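You operate a simulated robot arm through the tools that you are given. There is no shell and no other tool.

You run a simulated robot arm. Do the job below in one go: nothing can be reset, and whatever is moved stays where it is left.

JOB
Wind a closed ring on the 56 mm mandrel in the black holder with the roll brake at MEDIUM.
Fine: yellow slider as the white card says, blue lever HELD, orange lever ON; crank the handwheel back to its start after.

The check looks at the end state, three seconds after you hand in, the way a careful person would. Anything else that was tipped, shoved, dropped, spilled or broken makes it a failure.

ROBOT AND FRAMES
A 7-joint arm with a two-finger gripper, fixed in place. Base frame: the origin is on the floor under the middle of its stand, x ahead of it, y to its left, z up. Readings come in m, degrees, newtons and seconds.
With the tool pointing down near the work surface it reaches from about 0.36 to 0.78 m from the base axis. Its first joint turns from -143.0 to 143.0 degrees. Payload 2.45 kg.
The TCP is the grasp point between the finger pads, 0.026 m short of the fingertips. In the tool frame z runs along the fingers and y along their closing line. The gripper opens to 0.096 m; its body begins 0.069 m behind the TCP.
Orientation is that of the tool frame in the base frame, as a unit quaternion [x, y, z, w]. With the fingers straight down and closing along the base's y, the tool's x points along the base's -x, its y along +y and its z along -z.

CONTROLS
- The arm moves only by the tool move_arm. Its argument "rows" is a list of rows, each an object of numbers (a shift or turn left out is 0, a gripper value left out holds the last): "rx", "ry", "rz": the turn, a rotation vector about the tool's x, y, z in rad; "dx", "dy", "dz": the shift along the tool's x, y, z in m; "hand": the closure, from 0 (fully open) to 1 (shut). In form: [{"rx": .., "ry": .., "rz": .., "dx": .., "dy": .., "dz": .., "hand": ..}, ...]. A call has 1 to 20 rows; each row is the pose to reach, as a shift and turn from the pose commanded when the call began, along the tool's axes at that moment. Each row takes 0.2 s and may step no farther than 0.05 m and 8.6 degrees from the row before; otherwise, or with a gripper value out of range, the whole call is refused. Where a pose cannot be reached the arm comes as near as it can. A force on the tool above 90 N (or 10 N above the force at the start of the call, whichever is more), or a blocked arm, ends the call early, and 0.2 s more pass. Each finger travels about 0.05 m/s and halts on what it meets, pressing with about 23 N; the grip force reading is that of the motor and also rises with nothing between the fingers. The clock runs only during rows and for 0.2 s after the last one: add rows that repeat a pose to give the fingers time. The reply holds the time, the measured pose of the TCP, the force on the tool along the base axes, the opening and the grip force, in the units named above and with some noise, with the torque about the TCP (base axes, N m) and any sound that the robot's microphone picked up, and new pictures: "views" is both (left out), scene, wrist or none.
- Cameras (640 x 400 px; columns grow to the right, rows downward): "scene" is fixed at [0.0515, -0.4995, 1.6227]; the picture's right is [0.74, -0.68, 0.00], its down [-0.45, -0.49, -0.75] and it looks along [0.51, 0.55, -0.66] (base axes); focal length 332 px, centre (320, 200). "wrist" rides on the gripper at [0.082, 0.003, -0.098] in the tool frame; the picture's right is [-0.04, 1.00, 0.00], its down [-0.73, -0.03, -0.68] and it looks along [-0.68, -0.03, 0.73] (tool axes); focal length 256 px, centre (320, 200). There is no depth. A picture from a camera that has moved, and an enlarged one, comes with that camera's place and axes in the base frame and with its lens.
- raise_lower(by): slides the trunk up (or, below 0, down) by that many m; the arm rides with it, the base frame stays. It gives what a move gives, with no picture.
- close_up(camera, box): a new picture of the part [left, top, right, bottom] of that camera's present view, enlarged. No time passes.
- sign_off(): hands the job in; it is judged then, once.

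Nothing tells you positions but the pictures and the camera data. Unless the task says otherwise, let go and move clear before handing in.

The tools are called after ">>>" as name(argument=value, ...) on one line, values as JSON. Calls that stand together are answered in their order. move_arm: Moves the arm, as the interface text tells. Its arguments: {"type":"object","properties":{"rows":{"type":"array"},"views":{"type":"string","enum":["both","scene","wrist","none"]}},"required":["rows"]} The other tools are called the same way: raise_lower (by) moves the trunk up or down; close_up (camera, box) takes an enlarged picture of a part of a camera's view; sign_off () hands the job in.

At the start:

```text
time_s: 0.0
ee_pos: [0.3831, 0.1329, 1.2531]
ee_rot: [0.001, 1.0, 0.0, 0.0]
force: [-0.4, 0.3, 0.3]
moment: [0.0, -0.02, -0.01]
finger_gap: 0.0961
finger_force: 0.1
trunk travel left (down, up): [-0.539, 0.101]
```

scene: 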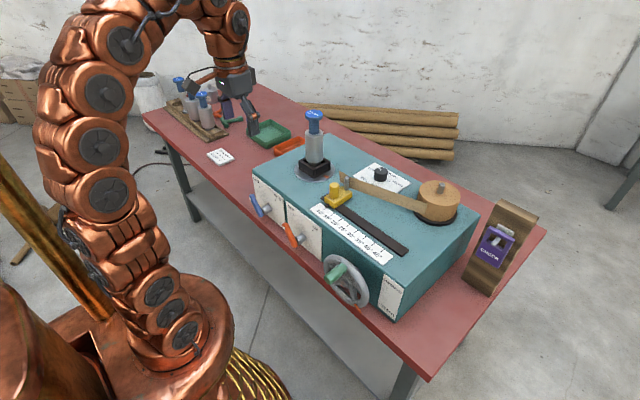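
wrist: 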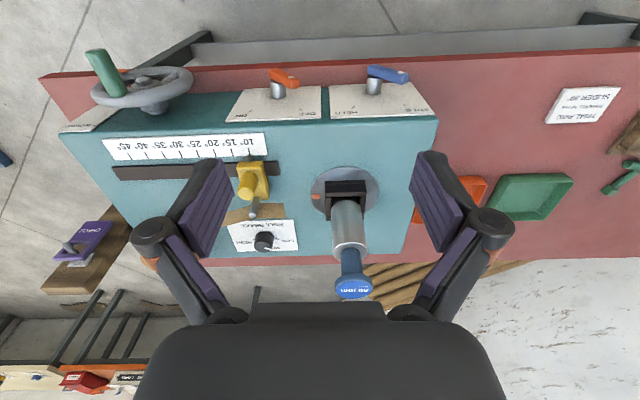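

I see a teal winding machine on a red table: a mandrel in a black holder, a yellow slider with a degree scale, two levers (blue, orange), a handwheel with a green handle, a brake knob, and a tape roll. I'll zoom in to read the labels before moving.

>>> close_up(camera="scene", box=[240, 160, 340, 260])

>>> close_up(camera="scene", box=[300, 160, 480, 330])

>>> close_up(camera="scene", box=[140, 60, 320, 190])

>>> close_up(camera="wrist", box=[60, 30, 440, 260])

>>> close_up(camera="wrist", box=[530, 70, 640, 150])

>>> close_up(camera="wrist", box=[220, 170, 380, 300])

```text
4.00 times, centred on (290, 210) of scene
camera zoom: at [0.0515, -0.4995, 1.6227], right [0.74, -0.68, 0.0], down [-0.45, -0.49, -0.75], along [0.51, 0.55, -0.66], focal length 1327 px, centre (440, 160)
```

zoom: 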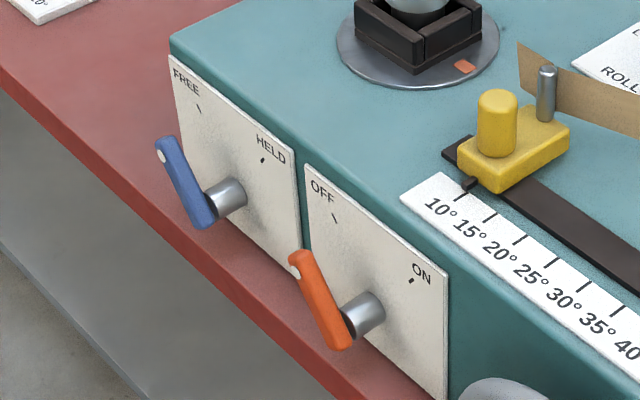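

```text
2.35 times, centred on (390, 245) of scene
camera zoom: at [0.0515, -0.4995, 1.6227], right [0.74, -0.68, 0.0], down [-0.45, -0.49, -0.75], along [0.51, 0.55, -0.66], focal length 780 px, centre (155, 94)
```

zoom: 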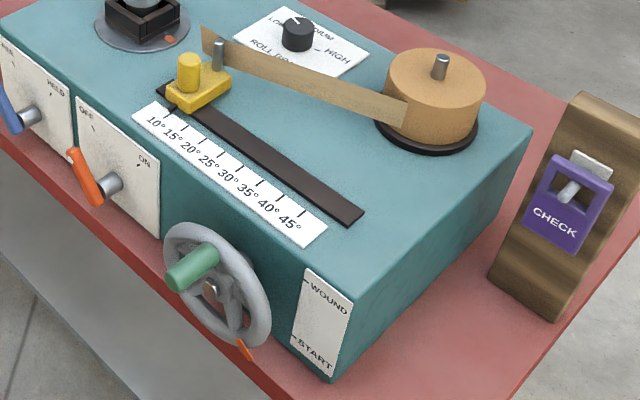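

```text
3.08 times, centred on (230, 125) of scene
camera zoom: at [0.0515, -0.4995, 1.6227], right [0.74, -0.68, 0.0], down [-0.45, -0.49, -0.75], along [0.51, 0.55, -0.66], focal length 1020 px, centre (597, 431)
```

zoom: 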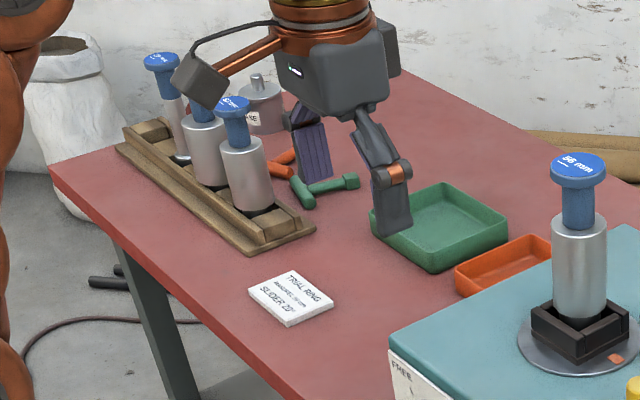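

```text
1.68 times, centred on (250, 145) of wrist
camera zoom: at [0.3029, 0.1353, 1.3523], right [0.04, 1.0, 0.0], down [0.73, -0.03, 0.68], along [0.68, -0.03, -0.73], focal length 431 px, centre (438, 293)
```

zoom: 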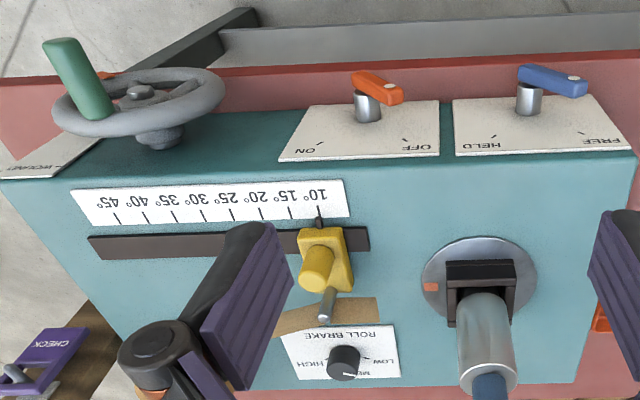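

```text
5.00 times, centred on (585, 110) of wrist
camera zoom: at [0.3029, 0.1353, 1.3523], right [0.04, 1.0, 0.0], down [0.73, -0.03, 0.68], along [0.68, -0.03, -0.73], focal length 1280 px, centre (-1005, 650)
```

zoom: 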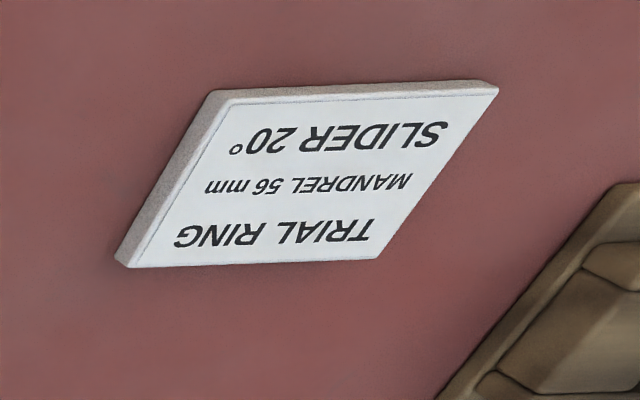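

```text
3.08 times, centred on (300, 235) of wrist
camera zoom: at [0.3029, 0.1353, 1.3523], right [0.04, 1.0, 0.0], down [0.73, -0.03, 0.68], along [0.68, -0.03, -0.73], focal length 788 px, centre (382, 92)
```

zoom: 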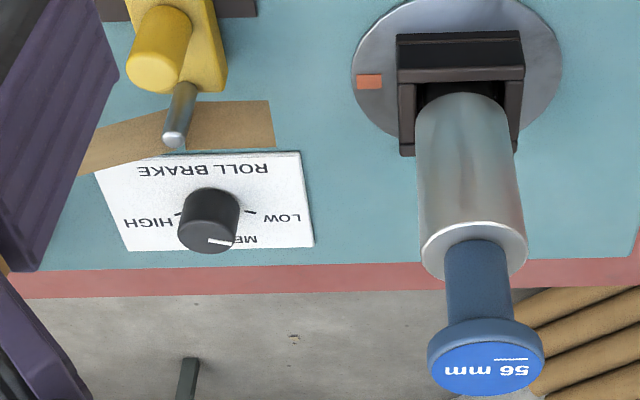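

The 56 mm mandrel already sits in the holder, the card says 20°, the levers seem to point at FREE and OFF, and the wheel pointer seems to be at START. I'll zoom in closer on the knob, wheel, levers and card to confirm.

>>> close_up(camera="scene", box=[355, 155, 415, 195])

>>> close_up(camera="scene", box=[320, 240, 420, 330])

>>> close_up(camera="wrist", box=[225, 210, 305, 260])

>>> close_up(camera="wrist", box=[60, 35, 220, 135])

>>> close_up(camera="wrist", box=[230, 55, 430, 135])

>>> close_up(camera="scene", box=[200, 140, 245, 170])

>>> close_up(camera="scene", box=[450, 195, 550, 300])

```text
10.00 times, centred on (385, 175) of scene
camera zoom: at [0.0515, -0.4995, 1.6227], right [0.74, -0.68, 0.0], down [-0.45, -0.49, -0.75], along [0.51, 0.55, -0.66], focal length 3317 px, centre (-330, 450)
```

zoom: 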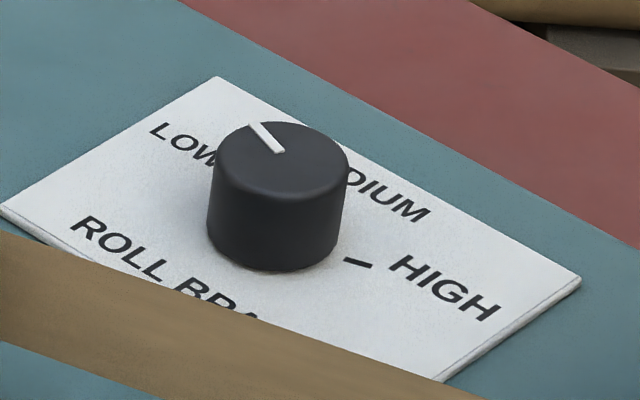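

```text
4.44 times, centred on (370, 285) of scene
camera zoom: at [0.0515, -0.4995, 1.6227], right [0.74, -0.68, 0.0], down [-0.45, -0.49, -0.75], along [0.51, 0.55, -0.66], focal length 1474 px, centre (98, -178)
```

zoom: 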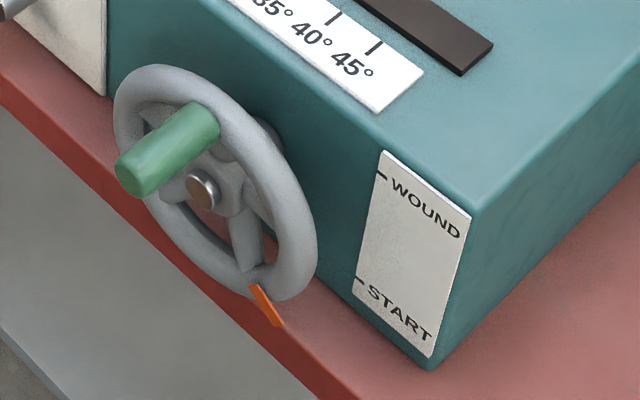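

```text
8.00 times, centred on (265, 235) of wrist
camera zoom: at [0.3029, 0.1353, 1.3523], right [0.04, 1.0, 0.0], down [0.73, -0.03, 0.68], along [0.68, -0.03, -0.73], focal length 2048 px, centre (760, -80)
```

zoom: 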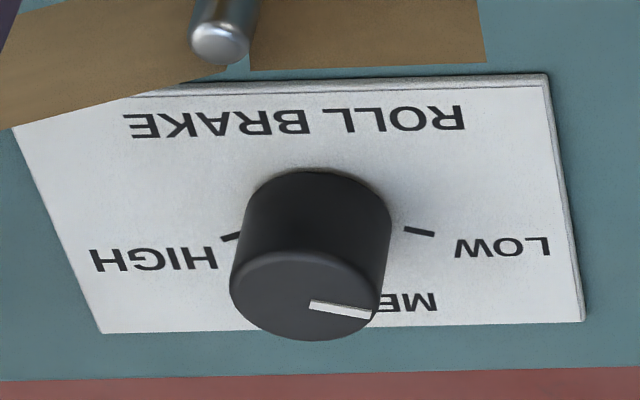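

```text
4.00 times, centred on (140, 85) of wrist
camera zoom: at [0.3029, 0.1353, 1.3523], right [0.04, 1.0, 0.0], down [0.73, -0.03, 0.68], along [0.68, -0.03, -0.73], focal length 1024 px, centre (1040, 660)
```

zoom: 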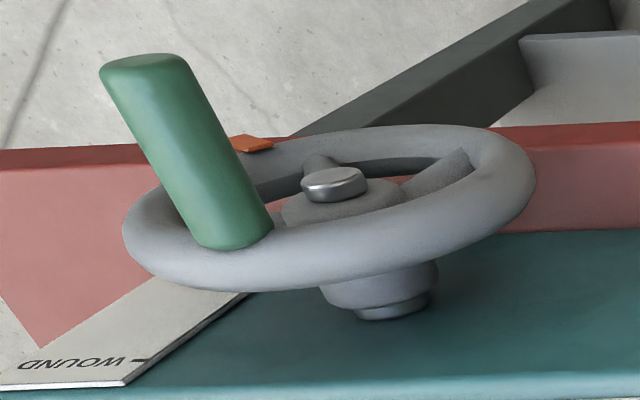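

```text
3.20 times, centred on (330, 95) of wrist
camera zoom: at [0.3029, 0.1353, 1.3523], right [0.04, 1.0, 0.0], down [0.73, -0.03, 0.68], along [0.68, -0.03, -0.73], focal length 819 px, centre (288, 536)
```

zoom: 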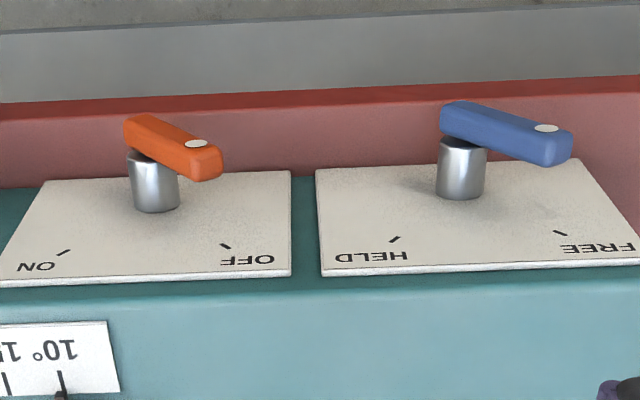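

```text
13.33 times, centred on (222, 155) of scene
camera zoom: at [0.0515, -0.4995, 1.6227], right [0.74, -0.68, 0.0], down [-0.45, -0.49, -0.75], along [0.51, 0.55, -0.66], focal length 4422 px, centre (1620, 800)
```

zoom: 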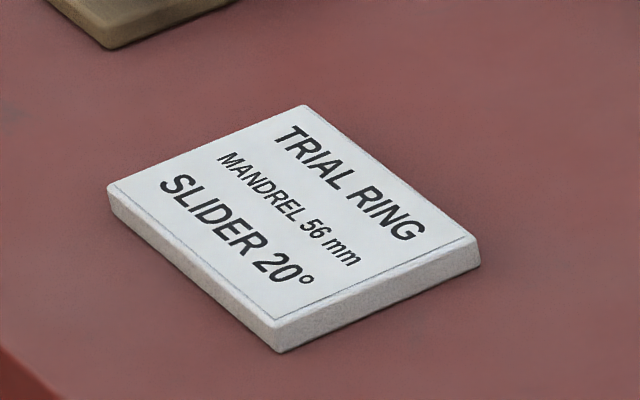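

```text
3.81 times, centred on (500, 248) of scene
camera zoom: at [0.0515, -0.4995, 1.6227], right [0.74, -0.68, 0.0], down [-0.45, -0.49, -0.75], along [0.51, 0.55, -0.66], focal length 1264 px, centre (-366, 19)
```

zoom: 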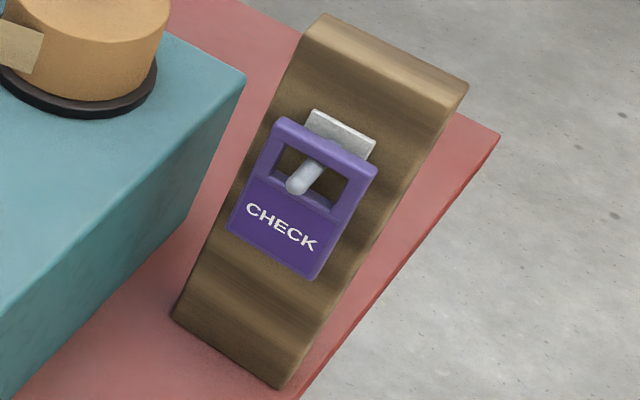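

The knob's white line points at LOW, so the brake has to be turned to MEDIUM as well. I place the machine top at z≈0.973, the knob at about (0.765, -0.013), the slider knob at about (0.571, 0.002) and the mandrel at about (0.646, 0.169). I'll start by moving the arm up and clear of the mandrel, towards the knob.

>>> move_arm(rows=[{"dy": -0.05}, {"dy": -0.1}, {"dy": -0.145}, {"dy": -0.145, "dx": -0.05}, {"dy": -0.145, "dx": -0.1}, {"dy": -0.145, "dx": -0.15}, {"dy": -0.145, "dx": -0.2}, {"dy": -0.145, "dx": -0.2}])

```text
time_s: 1.8
ee_pos: [0.5343, -0.0066, 1.223]
ee_rot: [-0.001, 1.0, -0.001, -0.001]
force: [-0.7, -0.2, -0.5]
moment: [0.0, -0.03, -0.02]
finger_gap: 0.096
finger_force: 0.1
out of reach, approached as far as the arm can: row 5, 6, 7, 8
trunk travel left (down, up): [-0.539, 0.101]
camera wrist: at [0.454, -0.0035, 1.3206], right [0.04, 1.0, 0.0], down [0.73, -0.03, 0.68], along [0.68, -0.03, -0.73], focal length 256 px, centre (320, 200)
```

scene: 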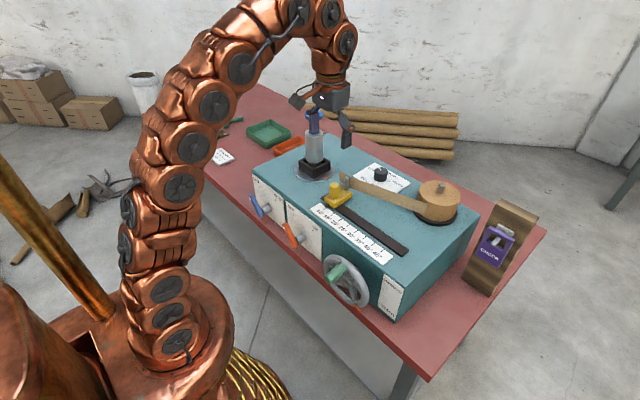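
wrist: 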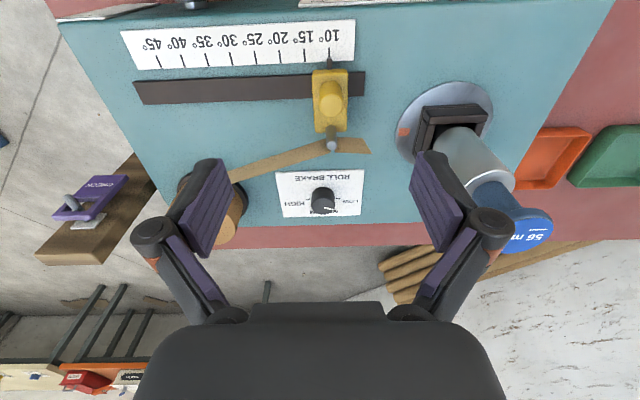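

The arm reaches less far at this height. Before going lower, I'll use this viewpoint to look closely at the knob, slider and scale.

>>> close_up(camera="wrist", box=[270, 165, 370, 225])

>>> close_up(camera="wrist", box=[120, 15, 380, 165])

>>> close_up(camera="scene", box=[300, 90, 400, 200])

```text
6.40 times, centred on (320, 195) of wrist
camera zoom: at [0.454, -0.0035, 1.3206], right [0.04, 1.0, 0.0], down [0.73, -0.03, 0.68], along [0.68, -0.03, -0.73], focal length 1638 px, centre (320, 232)
```

zoom: 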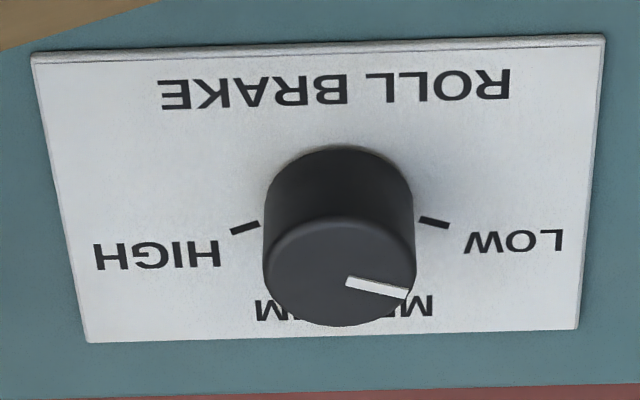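

```text
2.46 times, centred on (250, 90) of wrist
camera zoom: at [0.454, -0.0035, 1.3206], right [0.04, 1.0, 0.0], down [0.73, -0.03, 0.68], along [0.68, -0.03, -0.73], focal length 630 px, centre (492, 471)
```

zoom: 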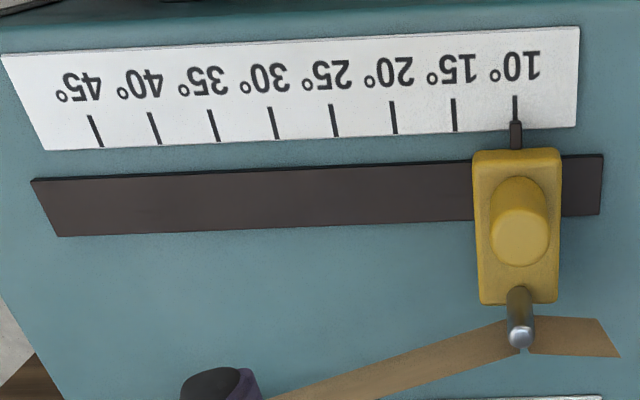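

```text
3.64 times, centred on (350, 145) of scene
camera zoom: at [0.0515, -0.4995, 1.6227], right [0.74, -0.68, 0.0], down [-0.45, -0.49, -0.75], along [0.51, 0.55, -0.66], focal length 1206 px, centre (211, 400)
```

zoom: 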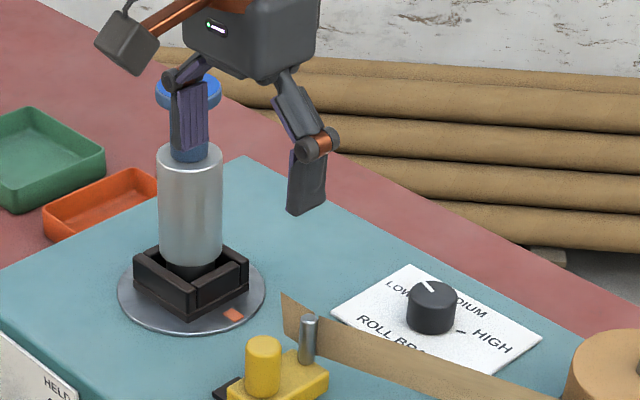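

The knob axis comes out at about (0.763, -0.012) with a top at z≈1.005, and the slider needs to travel about 60 mm in -y to reach 20°. I'll go down a little first and see which pose the arm actually reaches.

>>> move_arm(rows=[{"dz": 0.04}, {"dz": 0.08}, {"dz": 0.1}, {"dz": 0.1}], views="none")

```text
time_s: 2.8
ee_pos: [0.5354, -0.0047, 1.121]
ee_rot: [0.001, 1.0, 0.0, 0.0]
force: [0.2, -0.1, -0.9]
moment: [-0.03, 0.01, 0.01]
finger_gap: 0.0959
finger_force: 0.0
trunk travel left (down, up): [-0.539, 0.101]
```

The commanded pose followed the reached pose. Now I'll move forward to above the brake knob, pre-turn the wrist by +35° and narrow the fingers a little.

>>> move_arm(rows=[{"dx": -0.04, "rz": -0.1, "hand": 0.25}, {"dx": -0.08, "dz": 0.01, "rz": -0.2}, {"dx": -0.12, "dz": 0.025, "rz": -0.3}, {"dx": -0.16, "dz": 0.04, "rz": -0.4}, {"dx": -0.2, "dz": 0.05, "dy": -0.005, "rz": -0.5}, {"dx": -0.228, "dz": 0.055, "dy": -0.006, "rz": -0.61}, {"dx": -0.228, "dz": 0.055, "dy": -0.006, "rz": -0.61}])

```text
time_s: 4.4
ee_pos: [0.7258, -0.0193, 1.0444]
ee_rot: [-0.299, 0.954, 0.0, 0.0]
force: [-0.1, 0.0, -0.3]
moment: [0.01, 0.04, 0.02]
finger_gap: 0.0719
finger_force: 0.3
out of reach, approached as far as the arm can: row 5, 6, 7
trunk travel left (down, up): [-0.539, 0.101]
camera wrist: at [0.6596, -0.0644, 1.1435], right [-0.54, 0.84, 0.0], down [0.62, 0.4, 0.68], along [0.57, 0.37, -0.73], focal length 256 px, centre (320, 200)
```

scene: 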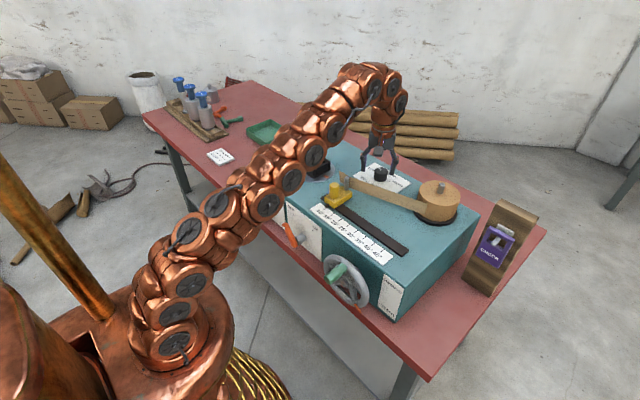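
wrist: 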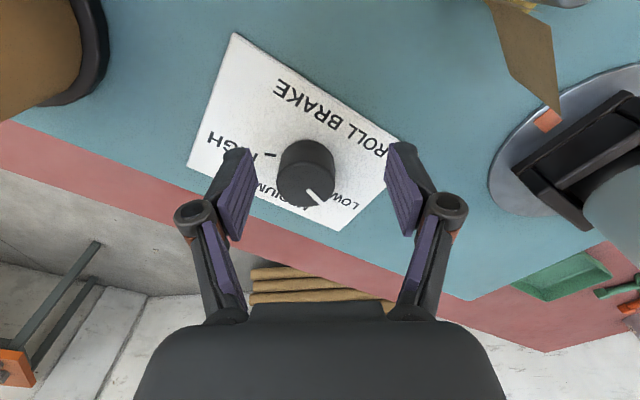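

The knob lies between the fingers but still about 4 cm ahead, and the arm is at its reach limit at this height. I'll raise the trunk to gain reach at this level.

>>> raise_lower(by=0.09)

```text
time_s: 5.7
ee_pos: [0.7268, -0.0187, 1.1353]
ee_rot: [-0.3, 0.954, 0.0, 0.0]
force: [0.1, 0.4, 0.0]
moment: [0.02, 0.0, 0.04]
finger_gap: 0.0721
finger_force: 0.1
trunk travel left (down, up): [-0.629, 0.011]
```

Trunk raised. Now I'll move the remaining 4 cm forward and stop above the knob to check alignment.

>>> move_arm(rows=[{"dz": 0.04}, {"dz": 0.07}, {"dz": 0.08, "dx": -0.017, "dy": -0.008}, {"dz": 0.085, "dx": -0.0343, "dy": -0.0155}, {"dz": 0.085, "dx": -0.0343, "dy": -0.0155}])

```text
time_s: 6.8
ee_pos: [0.7601, -0.0118, 1.0505]
ee_rot: [-0.299, 0.954, 0.0, 0.0]
force: [0.2, -0.1, 0.1]
moment: [0.0, 0.02, -0.01]
finger_gap: 0.0719
finger_force: 0.1
trunk travel left (down, up): [-0.629, 0.011]
camera wrist: at [0.6934, -0.057, 1.1485], right [-0.54, 0.84, 0.0], down [0.62, 0.4, 0.68], along [0.57, 0.37, -0.73], focal length 256 px, centre (320, 200)
```

scene: 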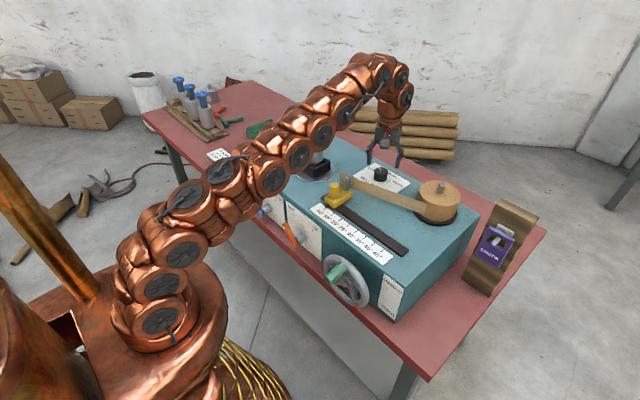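
wrist: 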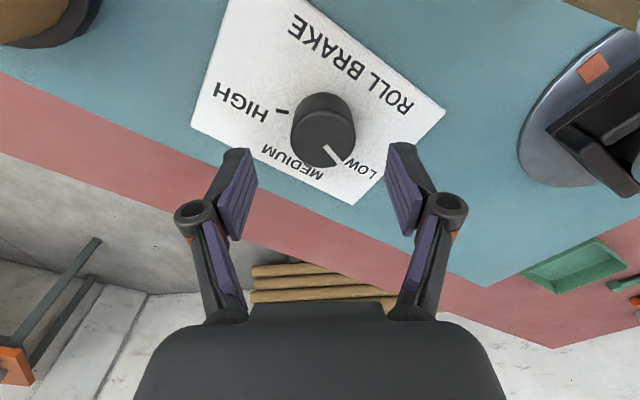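

The fingers straddle the knob; I'll check the alignment in close-up before going down.

>>> close_up(camera="wrist", box=[240, 75, 400, 175])

>>> close_up(camera="scene", box=[330, 110, 430, 220])

```text
4.00 times, centred on (320, 125) of wrist
camera zoom: at [0.6934, -0.057, 1.1485], right [-0.54, 0.84, 0.0], down [0.62, 0.4, 0.68], along [0.57, 0.37, -0.73], focal length 1024 px, centre (320, 500)
```

zoom: 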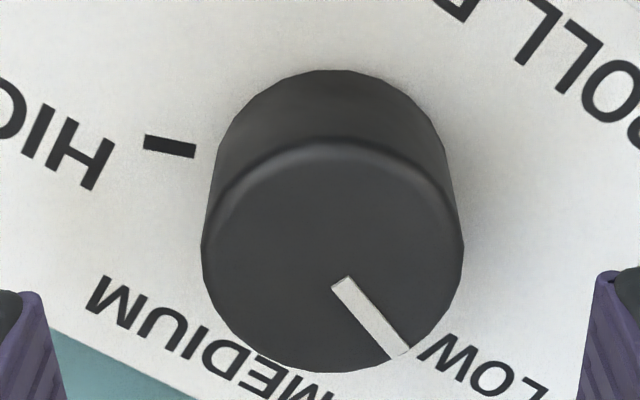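

```text
3.64 times, centred on (380, 165) of scene
camera zoom: at [0.0515, -0.4995, 1.6227], right [0.74, -0.68, 0.0], down [-0.45, -0.49, -0.75], along [0.51, 0.55, -0.66], focal length 1206 px, centre (102, 327)
```

zoom: 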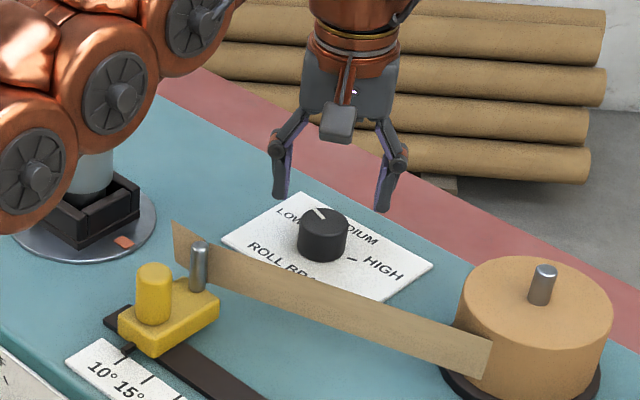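

Alignment is within about 2 mm. I'll descend around the knob and close on it.

>>> move_arm(rows=[{"dz": 0.02, "dy": 0.0015, "dx": 0.0005}, {"dz": 0.036, "dy": 0.0015, "dx": 0.0005}, {"dz": 0.041, "dy": 0.0015, "dx": 0.0005}, {"dz": 0.041, "dy": 0.0015, "dx": 0.0005, "hand": 0.7}, {"dz": 0.041, "dy": 0.0015, "dx": 0.0005, "hand": 0.7}, {"dz": 0.041, "dy": 0.0015, "dx": 0.0005, "hand": 0.7}, {"dz": 0.041, "dy": 0.0015, "dx": 0.0005, "hand": 0.7}])

```text
time_s: 8.4
ee_pos: [0.7597, -0.0104, 1.0086]
ee_rot: [-0.301, 0.954, 0.0, 0.0]
force: [-8.7, 7.1, 1.8]
moment: [0.17, 0.48, -0.01]
finger_gap: 0.0415
finger_force: 45.3
trunk travel left (down, up): [-0.629, 0.011]
camera wrist: at [0.693, -0.0551, 1.1071], right [-0.54, 0.84, 0.0], down [0.62, 0.4, 0.68], along [0.57, 0.37, -0.73], focal length 256 px, centre (320, 200)
```

scene: 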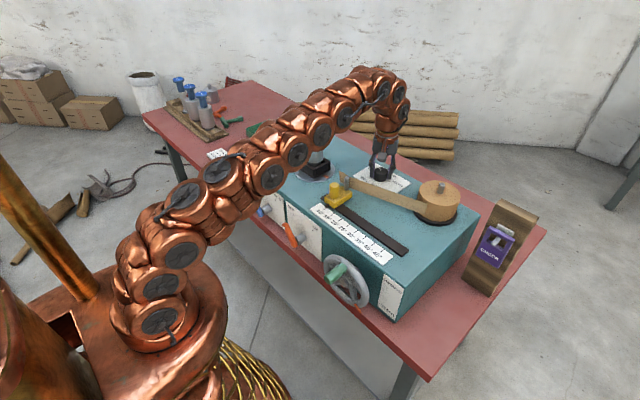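
wrist: 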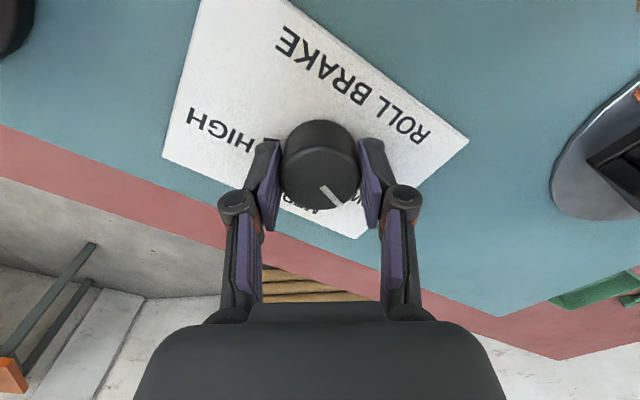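

The knob is gripped with a 41.5 mm gap and the pointer is still at LOW. I'll turn it 70° clockwise (seen from above) to MEDIUM.

>>> move_arm(rows=[{"rz": 0.13, "dy": 0.001}, {"rz": 0.26, "dy": 0.001}, {"rz": 0.39, "dy": 0.001}, {"rz": 0.52, "dy": 0.001}, {"rz": 0.65, "dy": 0.001}, {"rz": 0.78, "dy": 0.001}, {"rz": 0.91, "dy": 0.001}, {"rz": 1.04, "dy": 0.001}, {"rz": 1.13, "dy": 0.001}, {"rz": 1.22, "dy": 0.001}, {"rz": 1.22, "dy": 0.001}])

```text
time_s: 10.8
ee_pos: [0.7604, -0.0119, 1.0097]
ee_rot: [0.302, 0.953, -0.001, 0.0]
force: [-21.5, 6.7, -21.1]
moment: [0.08, 0.1, -0.06]
finger_gap: 0.0413
finger_force: 44.9
trunk travel left (down, up): [-0.629, 0.011]
camera wrist: at [0.6984, 0.0381, 1.1073], right [0.61, 0.79, 0.0], down [0.58, -0.45, 0.68], along [0.54, -0.41, -0.73], focal length 256 px, centre (320, 200)
```

scene: 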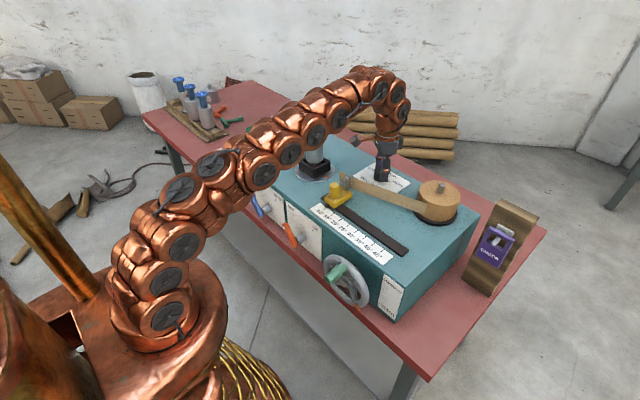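
wrist: 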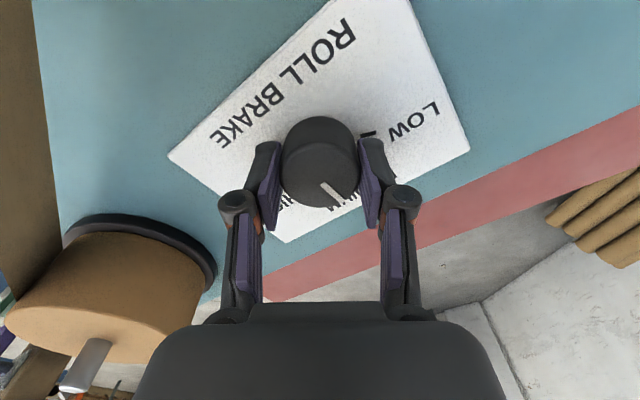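

The knob turned along with the gripper. I'll open the fingers, lift clear and check the pointer.

>>> move_arm(rows=[{"hand": 0.25}, {"hand": 0.25}, {"hand": 0.25}, {"dz": -0.02, "hand": 0.25}, {"dz": -0.045, "hand": 0.25}, {"dz": -0.045, "hand": 0.25}])

>>> close_up(camera="wrist", box=[240, 75, 400, 175])

>>> close_up(camera="scene", box=[355, 155, 415, 195])

```text
time_s: 12.2
ee_pos: [0.7604, -0.0118, 1.054]
ee_rot: [0.301, 0.954, 0.0, 0.0]
force: [-0.1, -0.2, -0.1]
moment: [0.01, -0.02, -0.02]
finger_gap: 0.072
finger_force: 0.0
trunk travel left (down, up): [-0.629, 0.011]
camera wrist: at [0.6981, 0.037, 1.1528], right [0.61, 0.8, 0.0], down [0.58, -0.44, 0.68], along [0.54, -0.41, -0.73], focal length 256 px, centre (320, 200)
```

scene: 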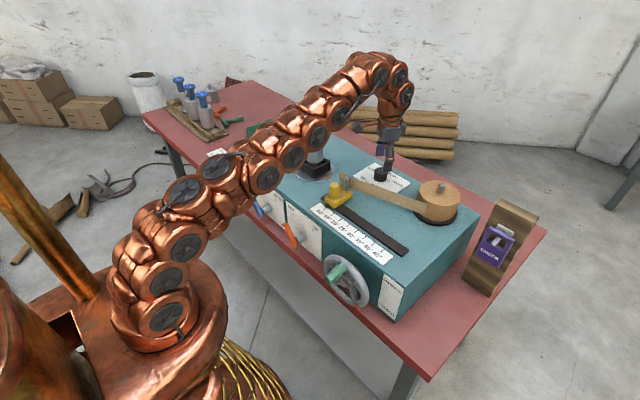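
wrist: 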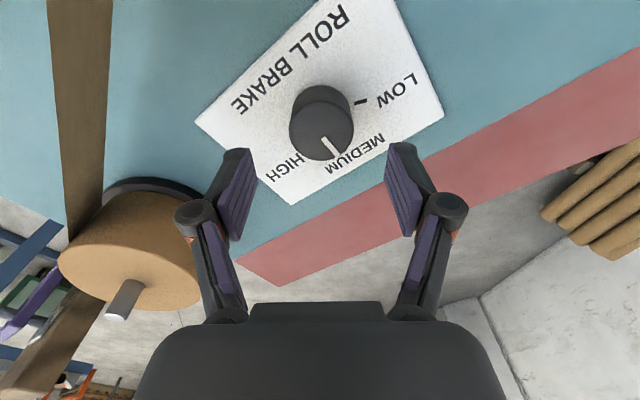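

```text
4.00 times, centred on (320, 125) of wrist
camera zoom: at [0.6981, 0.037, 1.1528], right [0.61, 0.8, 0.0], down [0.58, -0.44, 0.68], along [0.54, -0.41, -0.73], focal length 1024 px, centre (320, 500)
```

zoom: 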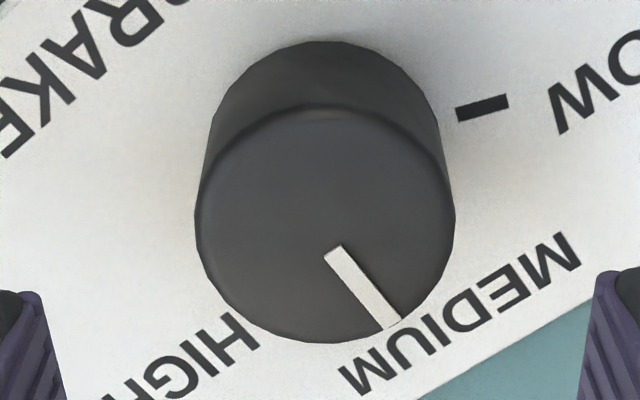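

```text
10.00 times, centred on (385, 175) of scene
camera zoom: at [0.0515, -0.4995, 1.6227], right [0.74, -0.68, 0.0], down [-0.45, -0.49, -0.75], along [0.51, 0.55, -0.66], focal length 3317 px, centre (-330, 450)
```

zoom: 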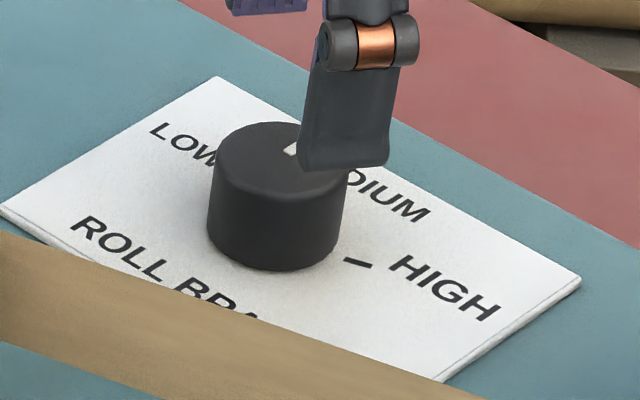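

The knob line now points straight at MEDIUM. Next is the slider: I'll lift, square up the wrist and move above the yellow knob at about (0.573, 0.003).

>>> move_arm(rows=[{"dz": -0.035}, {"dz": -0.066}, {"dz": -0.066, "dx": 0.0324, "dy": -0.019, "rz": -0.122}, {"dz": -0.066, "dx": 0.0649, "dy": -0.0381, "rz": -0.244, "hand": 0.4}, {"dz": -0.066, "dx": 0.0973, "dy": -0.0572, "rz": -0.366}, {"dz": -0.066, "dx": 0.1298, "dy": -0.0762, "rz": -0.488}, {"dz": -0.066, "dx": 0.1622, "dy": -0.0953, "rz": -0.61}, {"dz": -0.066, "dx": 0.1622, "dy": -0.0953, "rz": -0.61}])

>>> close_up(camera="wrist", box=[220, 50, 420, 200])

>>> close_up(camera="scene", box=[355, 155, 415, 195])

```text
time_s: 14.1
ee_pos: [0.5711, 0.0042, 1.1185]
ee_rot: [0.001, 1.0, 0.0, 0.0]
force: [-0.7, 0.2, 0.4]
moment: [-0.01, 0.0, -0.02]
finger_gap: 0.0577
finger_force: 0.1
out of reach, approached as far as the arm can: row 1, 2
trunk travel left (down, up): [-0.629, 0.011]
camera wrist: at [0.4922, 0.0052, 1.218], right [0.04, 1.0, 0.0], down [0.73, -0.03, 0.68], along [0.68, -0.03, -0.73], focal length 256 px, centre (320, 200)
```

scene: 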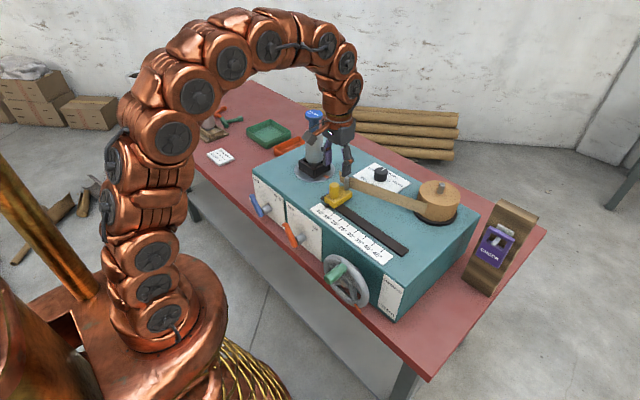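
wrist: 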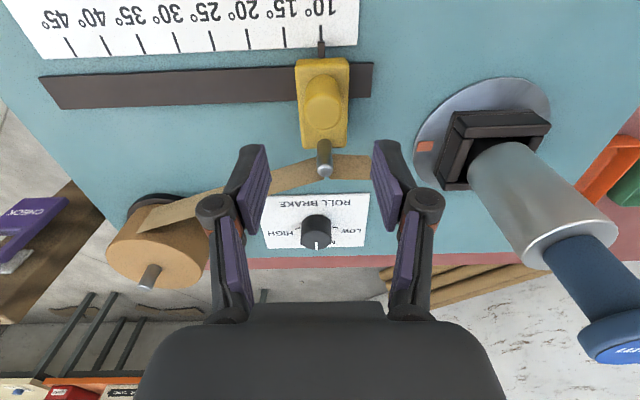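

```text
2.67 times, centred on (320, 125) of wrist
camera zoom: at [0.4922, 0.0052, 1.218], right [0.04, 1.0, 0.0], down [0.73, -0.03, 0.68], along [0.68, -0.03, -0.73], focal length 683 px, centre (320, 400)
```

zoom: 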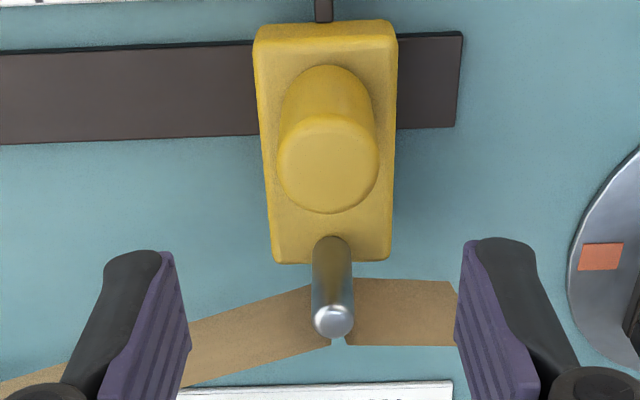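

```text
10.00 times, centred on (385, 175) of scene
camera zoom: at [0.0515, -0.4995, 1.6227], right [0.74, -0.68, 0.0], down [-0.45, -0.49, -0.75], along [0.51, 0.55, -0.66], focal length 3317 px, centre (-330, 450)
```

zoom: 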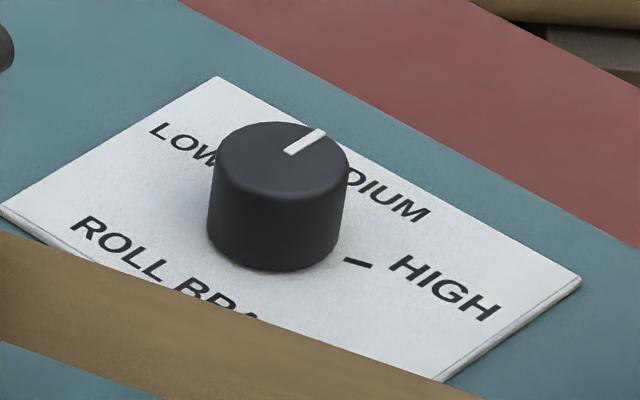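

The brake reads MEDIUM, and the tool is centred over the yellow slider knob. I'll descend and grip it.

>>> move_arm(rows=[{"dz": 0.04}, {"dz": 0.075}, {"dz": 0.0865}, {"dz": 0.0865, "hand": 0.85}, {"dz": 0.0865, "hand": 0.85}, {"dz": 0.0865, "hand": 0.85}, {"dz": 0.0865, "hand": 0.85}])

```text
time_s: 15.7
ee_pos: [0.5706, 0.0024, 1.0331]
ee_rot: [0.001, 1.0, 0.0, -0.001]
force: [0.6, 4.9, 1.9]
moment: [0.17, -0.19, 0.02]
finger_gap: 0.0277
finger_force: 45.1
trunk travel left (down, up): [-0.629, 0.011]
camera wrist: at [0.492, 0.0057, 1.1318], right [0.04, 1.0, 0.0], down [0.73, -0.03, 0.68], along [0.68, -0.03, -0.73], focal length 256 px, centre (320, 200)
```

scene: 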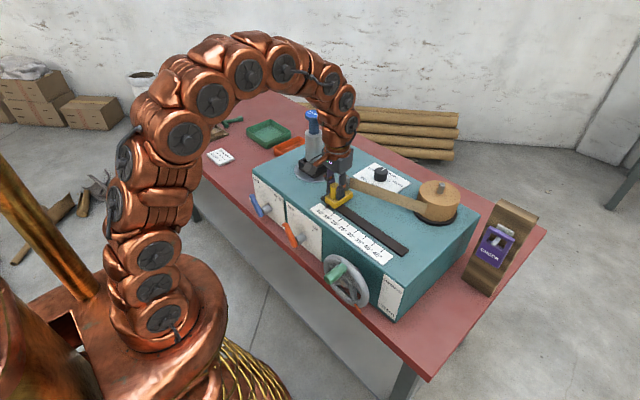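
wrist: 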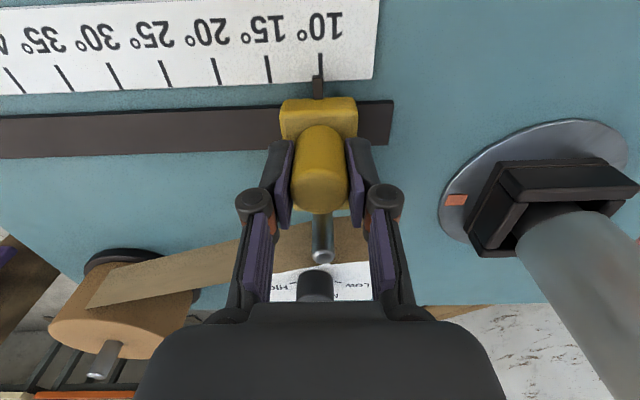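

The slider knob is gripped. I'll slide it 60 mm in -y, towards 20°.

>>> move_arm(rows=[{"dy": -0.01}, {"dy": -0.02}, {"dy": -0.03}, {"dy": -0.04}, {"dy": -0.05}, {"dy": -0.06}, {"dy": -0.06}])

>>> close_up(camera="wrist", box=[220, 0, 420, 125])

>>> close_up(camera="scene", box=[300, 170, 380, 220])

```text
time_s: 17.2
ee_pos: [0.5722, -0.0563, 1.034]
ee_rot: [0.001, 1.0, 0.0, 0.0]
force: [-16.6, -0.9, -6.4]
moment: [-0.08, 0.59, -0.04]
finger_gap: 0.0273
finger_force: 45.3
trunk travel left (down, up): [-0.629, 0.011]
camera wrist: at [0.4923, -0.0532, 1.132], right [0.04, 1.0, 0.0], down [0.73, -0.03, 0.68], along [0.68, -0.03, -0.73], focal length 256 px, centre (320, 200)
```

scene: 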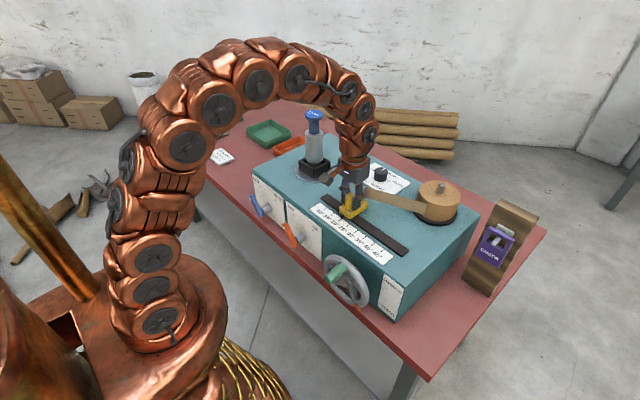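
wrist: 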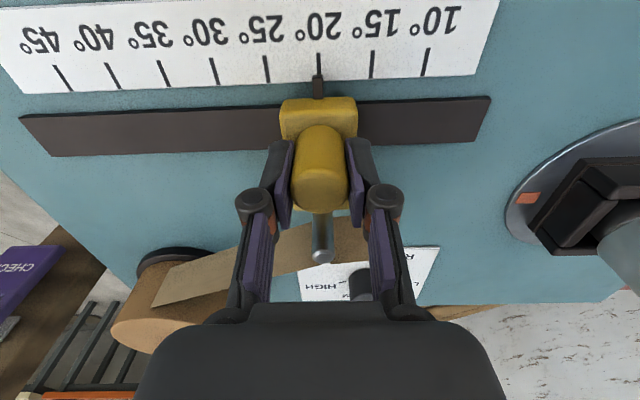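

```text
3.20 times, centred on (320, 62) of wrist
camera zoom: at [0.4923, -0.0532, 1.132], right [0.04, 1.0, 0.0], down [0.73, -0.03, 0.68], along [0.68, -0.03, -0.73], focal length 819 px, centre (320, 640)
```

zoom: 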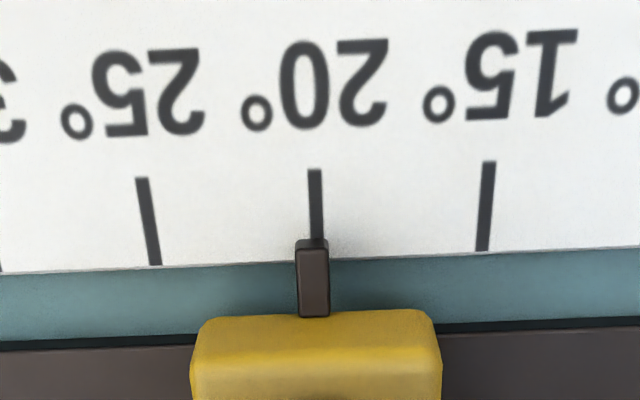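

```text
8.00 times, centred on (340, 195) of scene
camera zoom: at [0.0515, -0.4995, 1.6227], right [0.74, -0.68, 0.0], down [-0.45, -0.49, -0.75], along [0.51, 0.55, -0.66], focal length 2653 px, centre (160, 240)
```

zoom: 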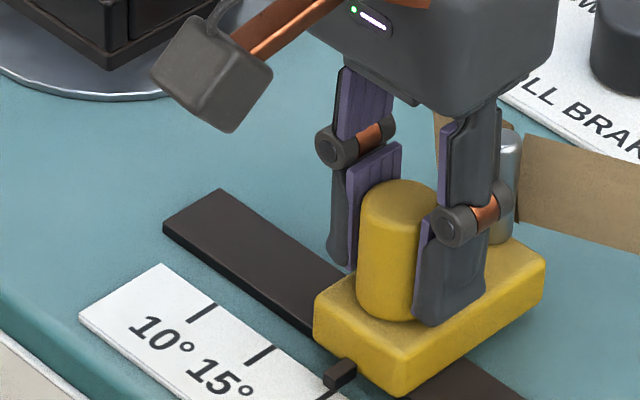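

The slider pointer is on the 20° tick, within about 0.1°. I'll release it, lift, and check that it stays there.

>>> move_arm(rows=[{"hand": 0.4}, {"hand": 0.4}, {"hand": 0.4}, {"dz": -0.03}, {"dz": -0.07}, {"dz": -0.1}, {"dz": -0.1}])

>>> close_up(camera="wrist", box=[220, 0, 420, 125])

>>> close_up(camera="scene", box=[300, 160, 400, 220])

```text
time_s: 18.9
ee_pos: [0.5738, -0.0549, 1.1342]
ee_rot: [-0.001, 1.0, 0.0, 0.001]
force: [-0.4, -0.7, 0.0]
moment: [0.0, 0.02, -0.03]
finger_gap: 0.0578
finger_force: 0.0
trunk travel left (down, up): [-0.629, 0.011]
camera wrist: at [0.4939, -0.0521, 1.2327], right [0.04, 1.0, 0.0], down [0.73, -0.03, 0.68], along [0.68, -0.03, -0.73], focal length 256 px, centre (320, 200)
```

scene: 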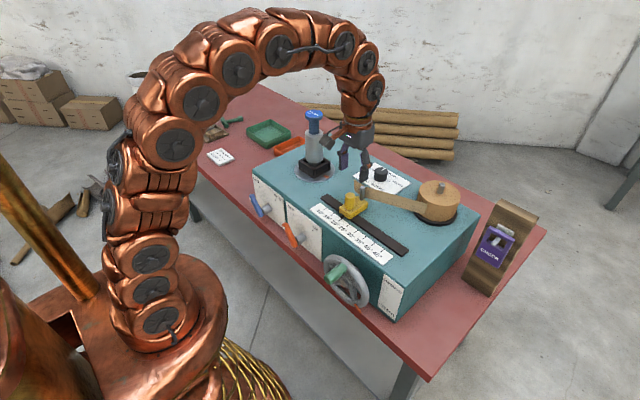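
wrist: 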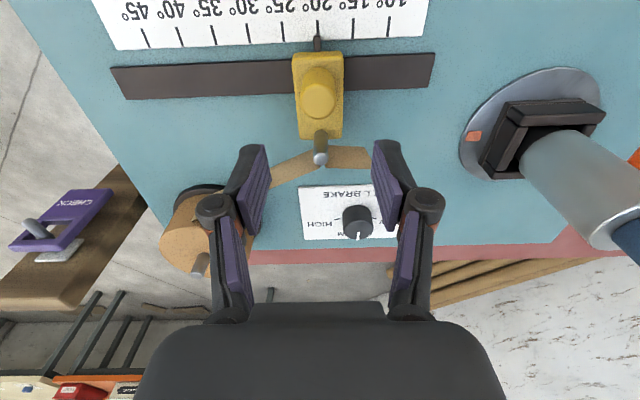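

```text
3.20 times, centred on (320, 62) of wrist
camera zoom: at [0.4939, -0.0521, 1.2327], right [0.04, 1.0, 0.0], down [0.73, -0.03, 0.68], along [0.68, -0.03, -0.73], focal length 819 px, centre (320, 640)
```

zoom: 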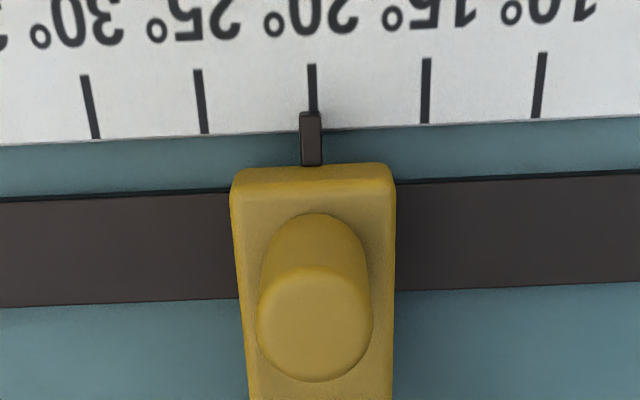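

```text
6.40 times, centred on (350, 190) of scene
camera zoom: at [0.0515, -0.4995, 1.6227], right [0.74, -0.68, 0.0], down [-0.45, -0.49, -0.75], along [0.51, 0.55, -0.66], focal length 2123 px, centre (128, 264)
```

zoom: 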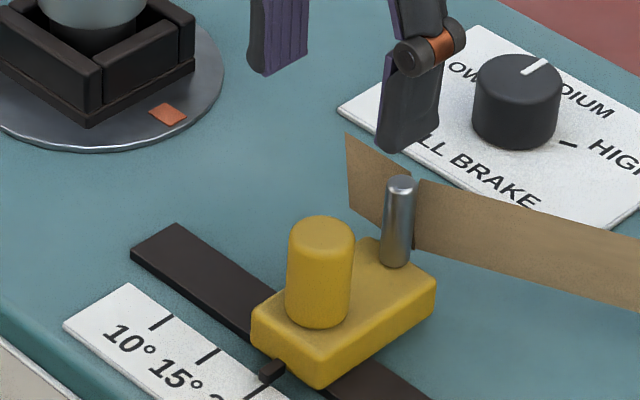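

The slider stays at 20°. Next the levers on the front face: I'll back off in front of the machine, swing over to the left of the blue lever and shut the fingers to use them as a pusher.

>>> move_arm(rows=[{"dx": 0.045}, {"dx": 0.09}, {"dx": 0.135, "hand": 0.6}, {"dx": 0.155, "dy": 0.02, "hand": 1.0}, {"dx": 0.155, "dy": 0.065}, {"dx": 0.155, "dy": 0.11}, {"dx": 0.155, "dy": 0.155}, {"dx": 0.155, "dy": 0.2}, {"dx": 0.155, "dy": 0.245}, {"dx": 0.155, "dy": 0.29}, {"dx": 0.155, "dy": 0.335}, {"dx": 0.155, "dy": 0.365}, {"dx": 0.155, "dy": 0.365}])

```text
time_s: 21.6
ee_pos: [0.419, 0.3103, 1.1344]
ee_rot: [0.001, 1.0, -0.001, 0.0]
force: [0.3, 0.8, 1.3]
moment: [0.02, -0.03, -0.02]
finger_gap: 0.0
finger_force: 23.2
trunk travel left (down, up): [-0.629, 0.011]
camera wrist: at [0.3385, 0.312, 1.2326], right [0.04, 1.0, 0.0], down [0.73, -0.03, 0.68], along [0.68, -0.03, -0.73], focal length 256 px, centre (320, 200)
```

scene: 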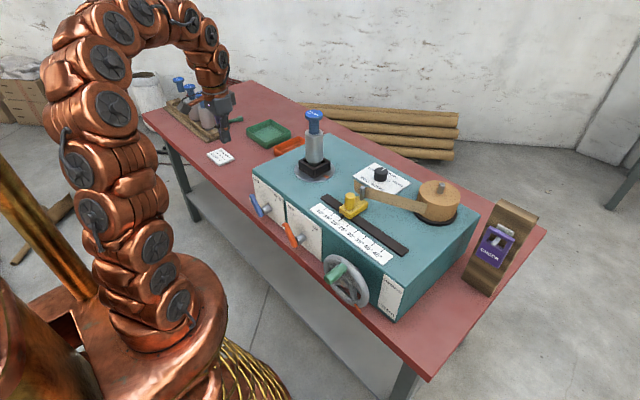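
wrist: 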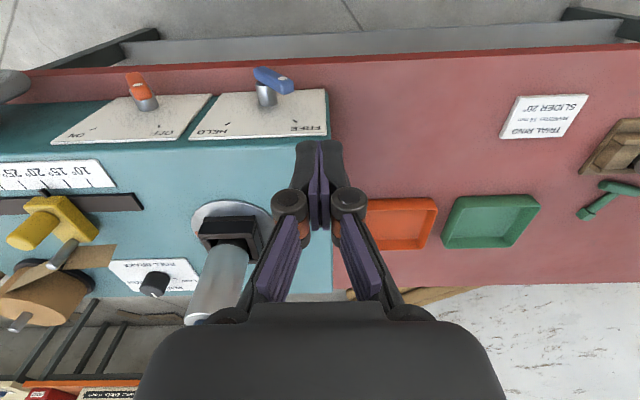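

The path is clear and the fingers are shut. I'll zoom in on the levers for a better position fix.

>>> close_up(camera="wrist", box=[180, 50, 340, 150])

>>> close_up(camera="wrist", box=[40, 55, 200, 155])

>>> close_up(camera="scene", box=[240, 170, 340, 260])

```text
4.00 times, centred on (260, 100) of wrist
camera zoom: at [0.3385, 0.312, 1.2326], right [0.04, 1.0, 0.0], down [0.73, -0.03, 0.68], along [0.68, -0.03, -0.73], focal length 1024 px, centre (560, 600)
```

zoom: 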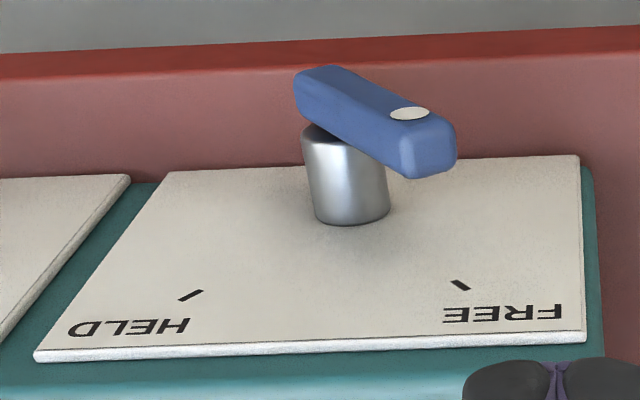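

```text
4.00 times, centred on (120, 105) of wrist
camera zoom: at [0.3385, 0.312, 1.2326], right [0.04, 1.0, 0.0], down [0.73, -0.03, 0.68], along [0.68, -0.03, -0.73], focal length 1024 px, centre (1120, 580)
```

zoom: 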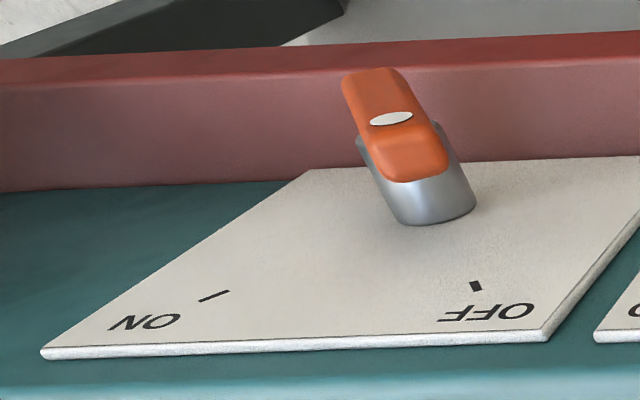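

```text
4.44 times, centred on (290, 215) of scene
camera zoom: at [0.0515, -0.4995, 1.6227], right [0.74, -0.68, 0.0], down [-0.45, -0.49, -0.75], along [0.51, 0.55, -0.66], focal length 1474 px, centre (453, 133)
```

zoom: 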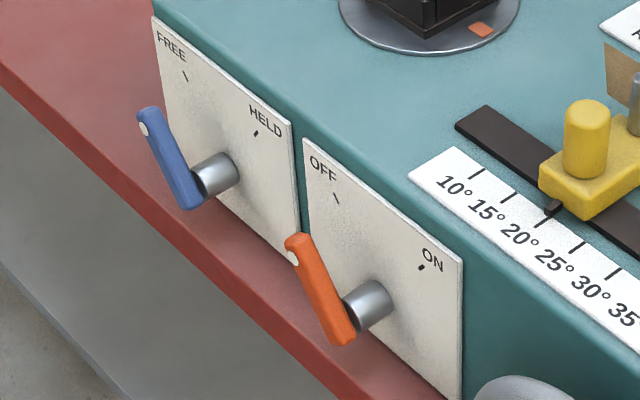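

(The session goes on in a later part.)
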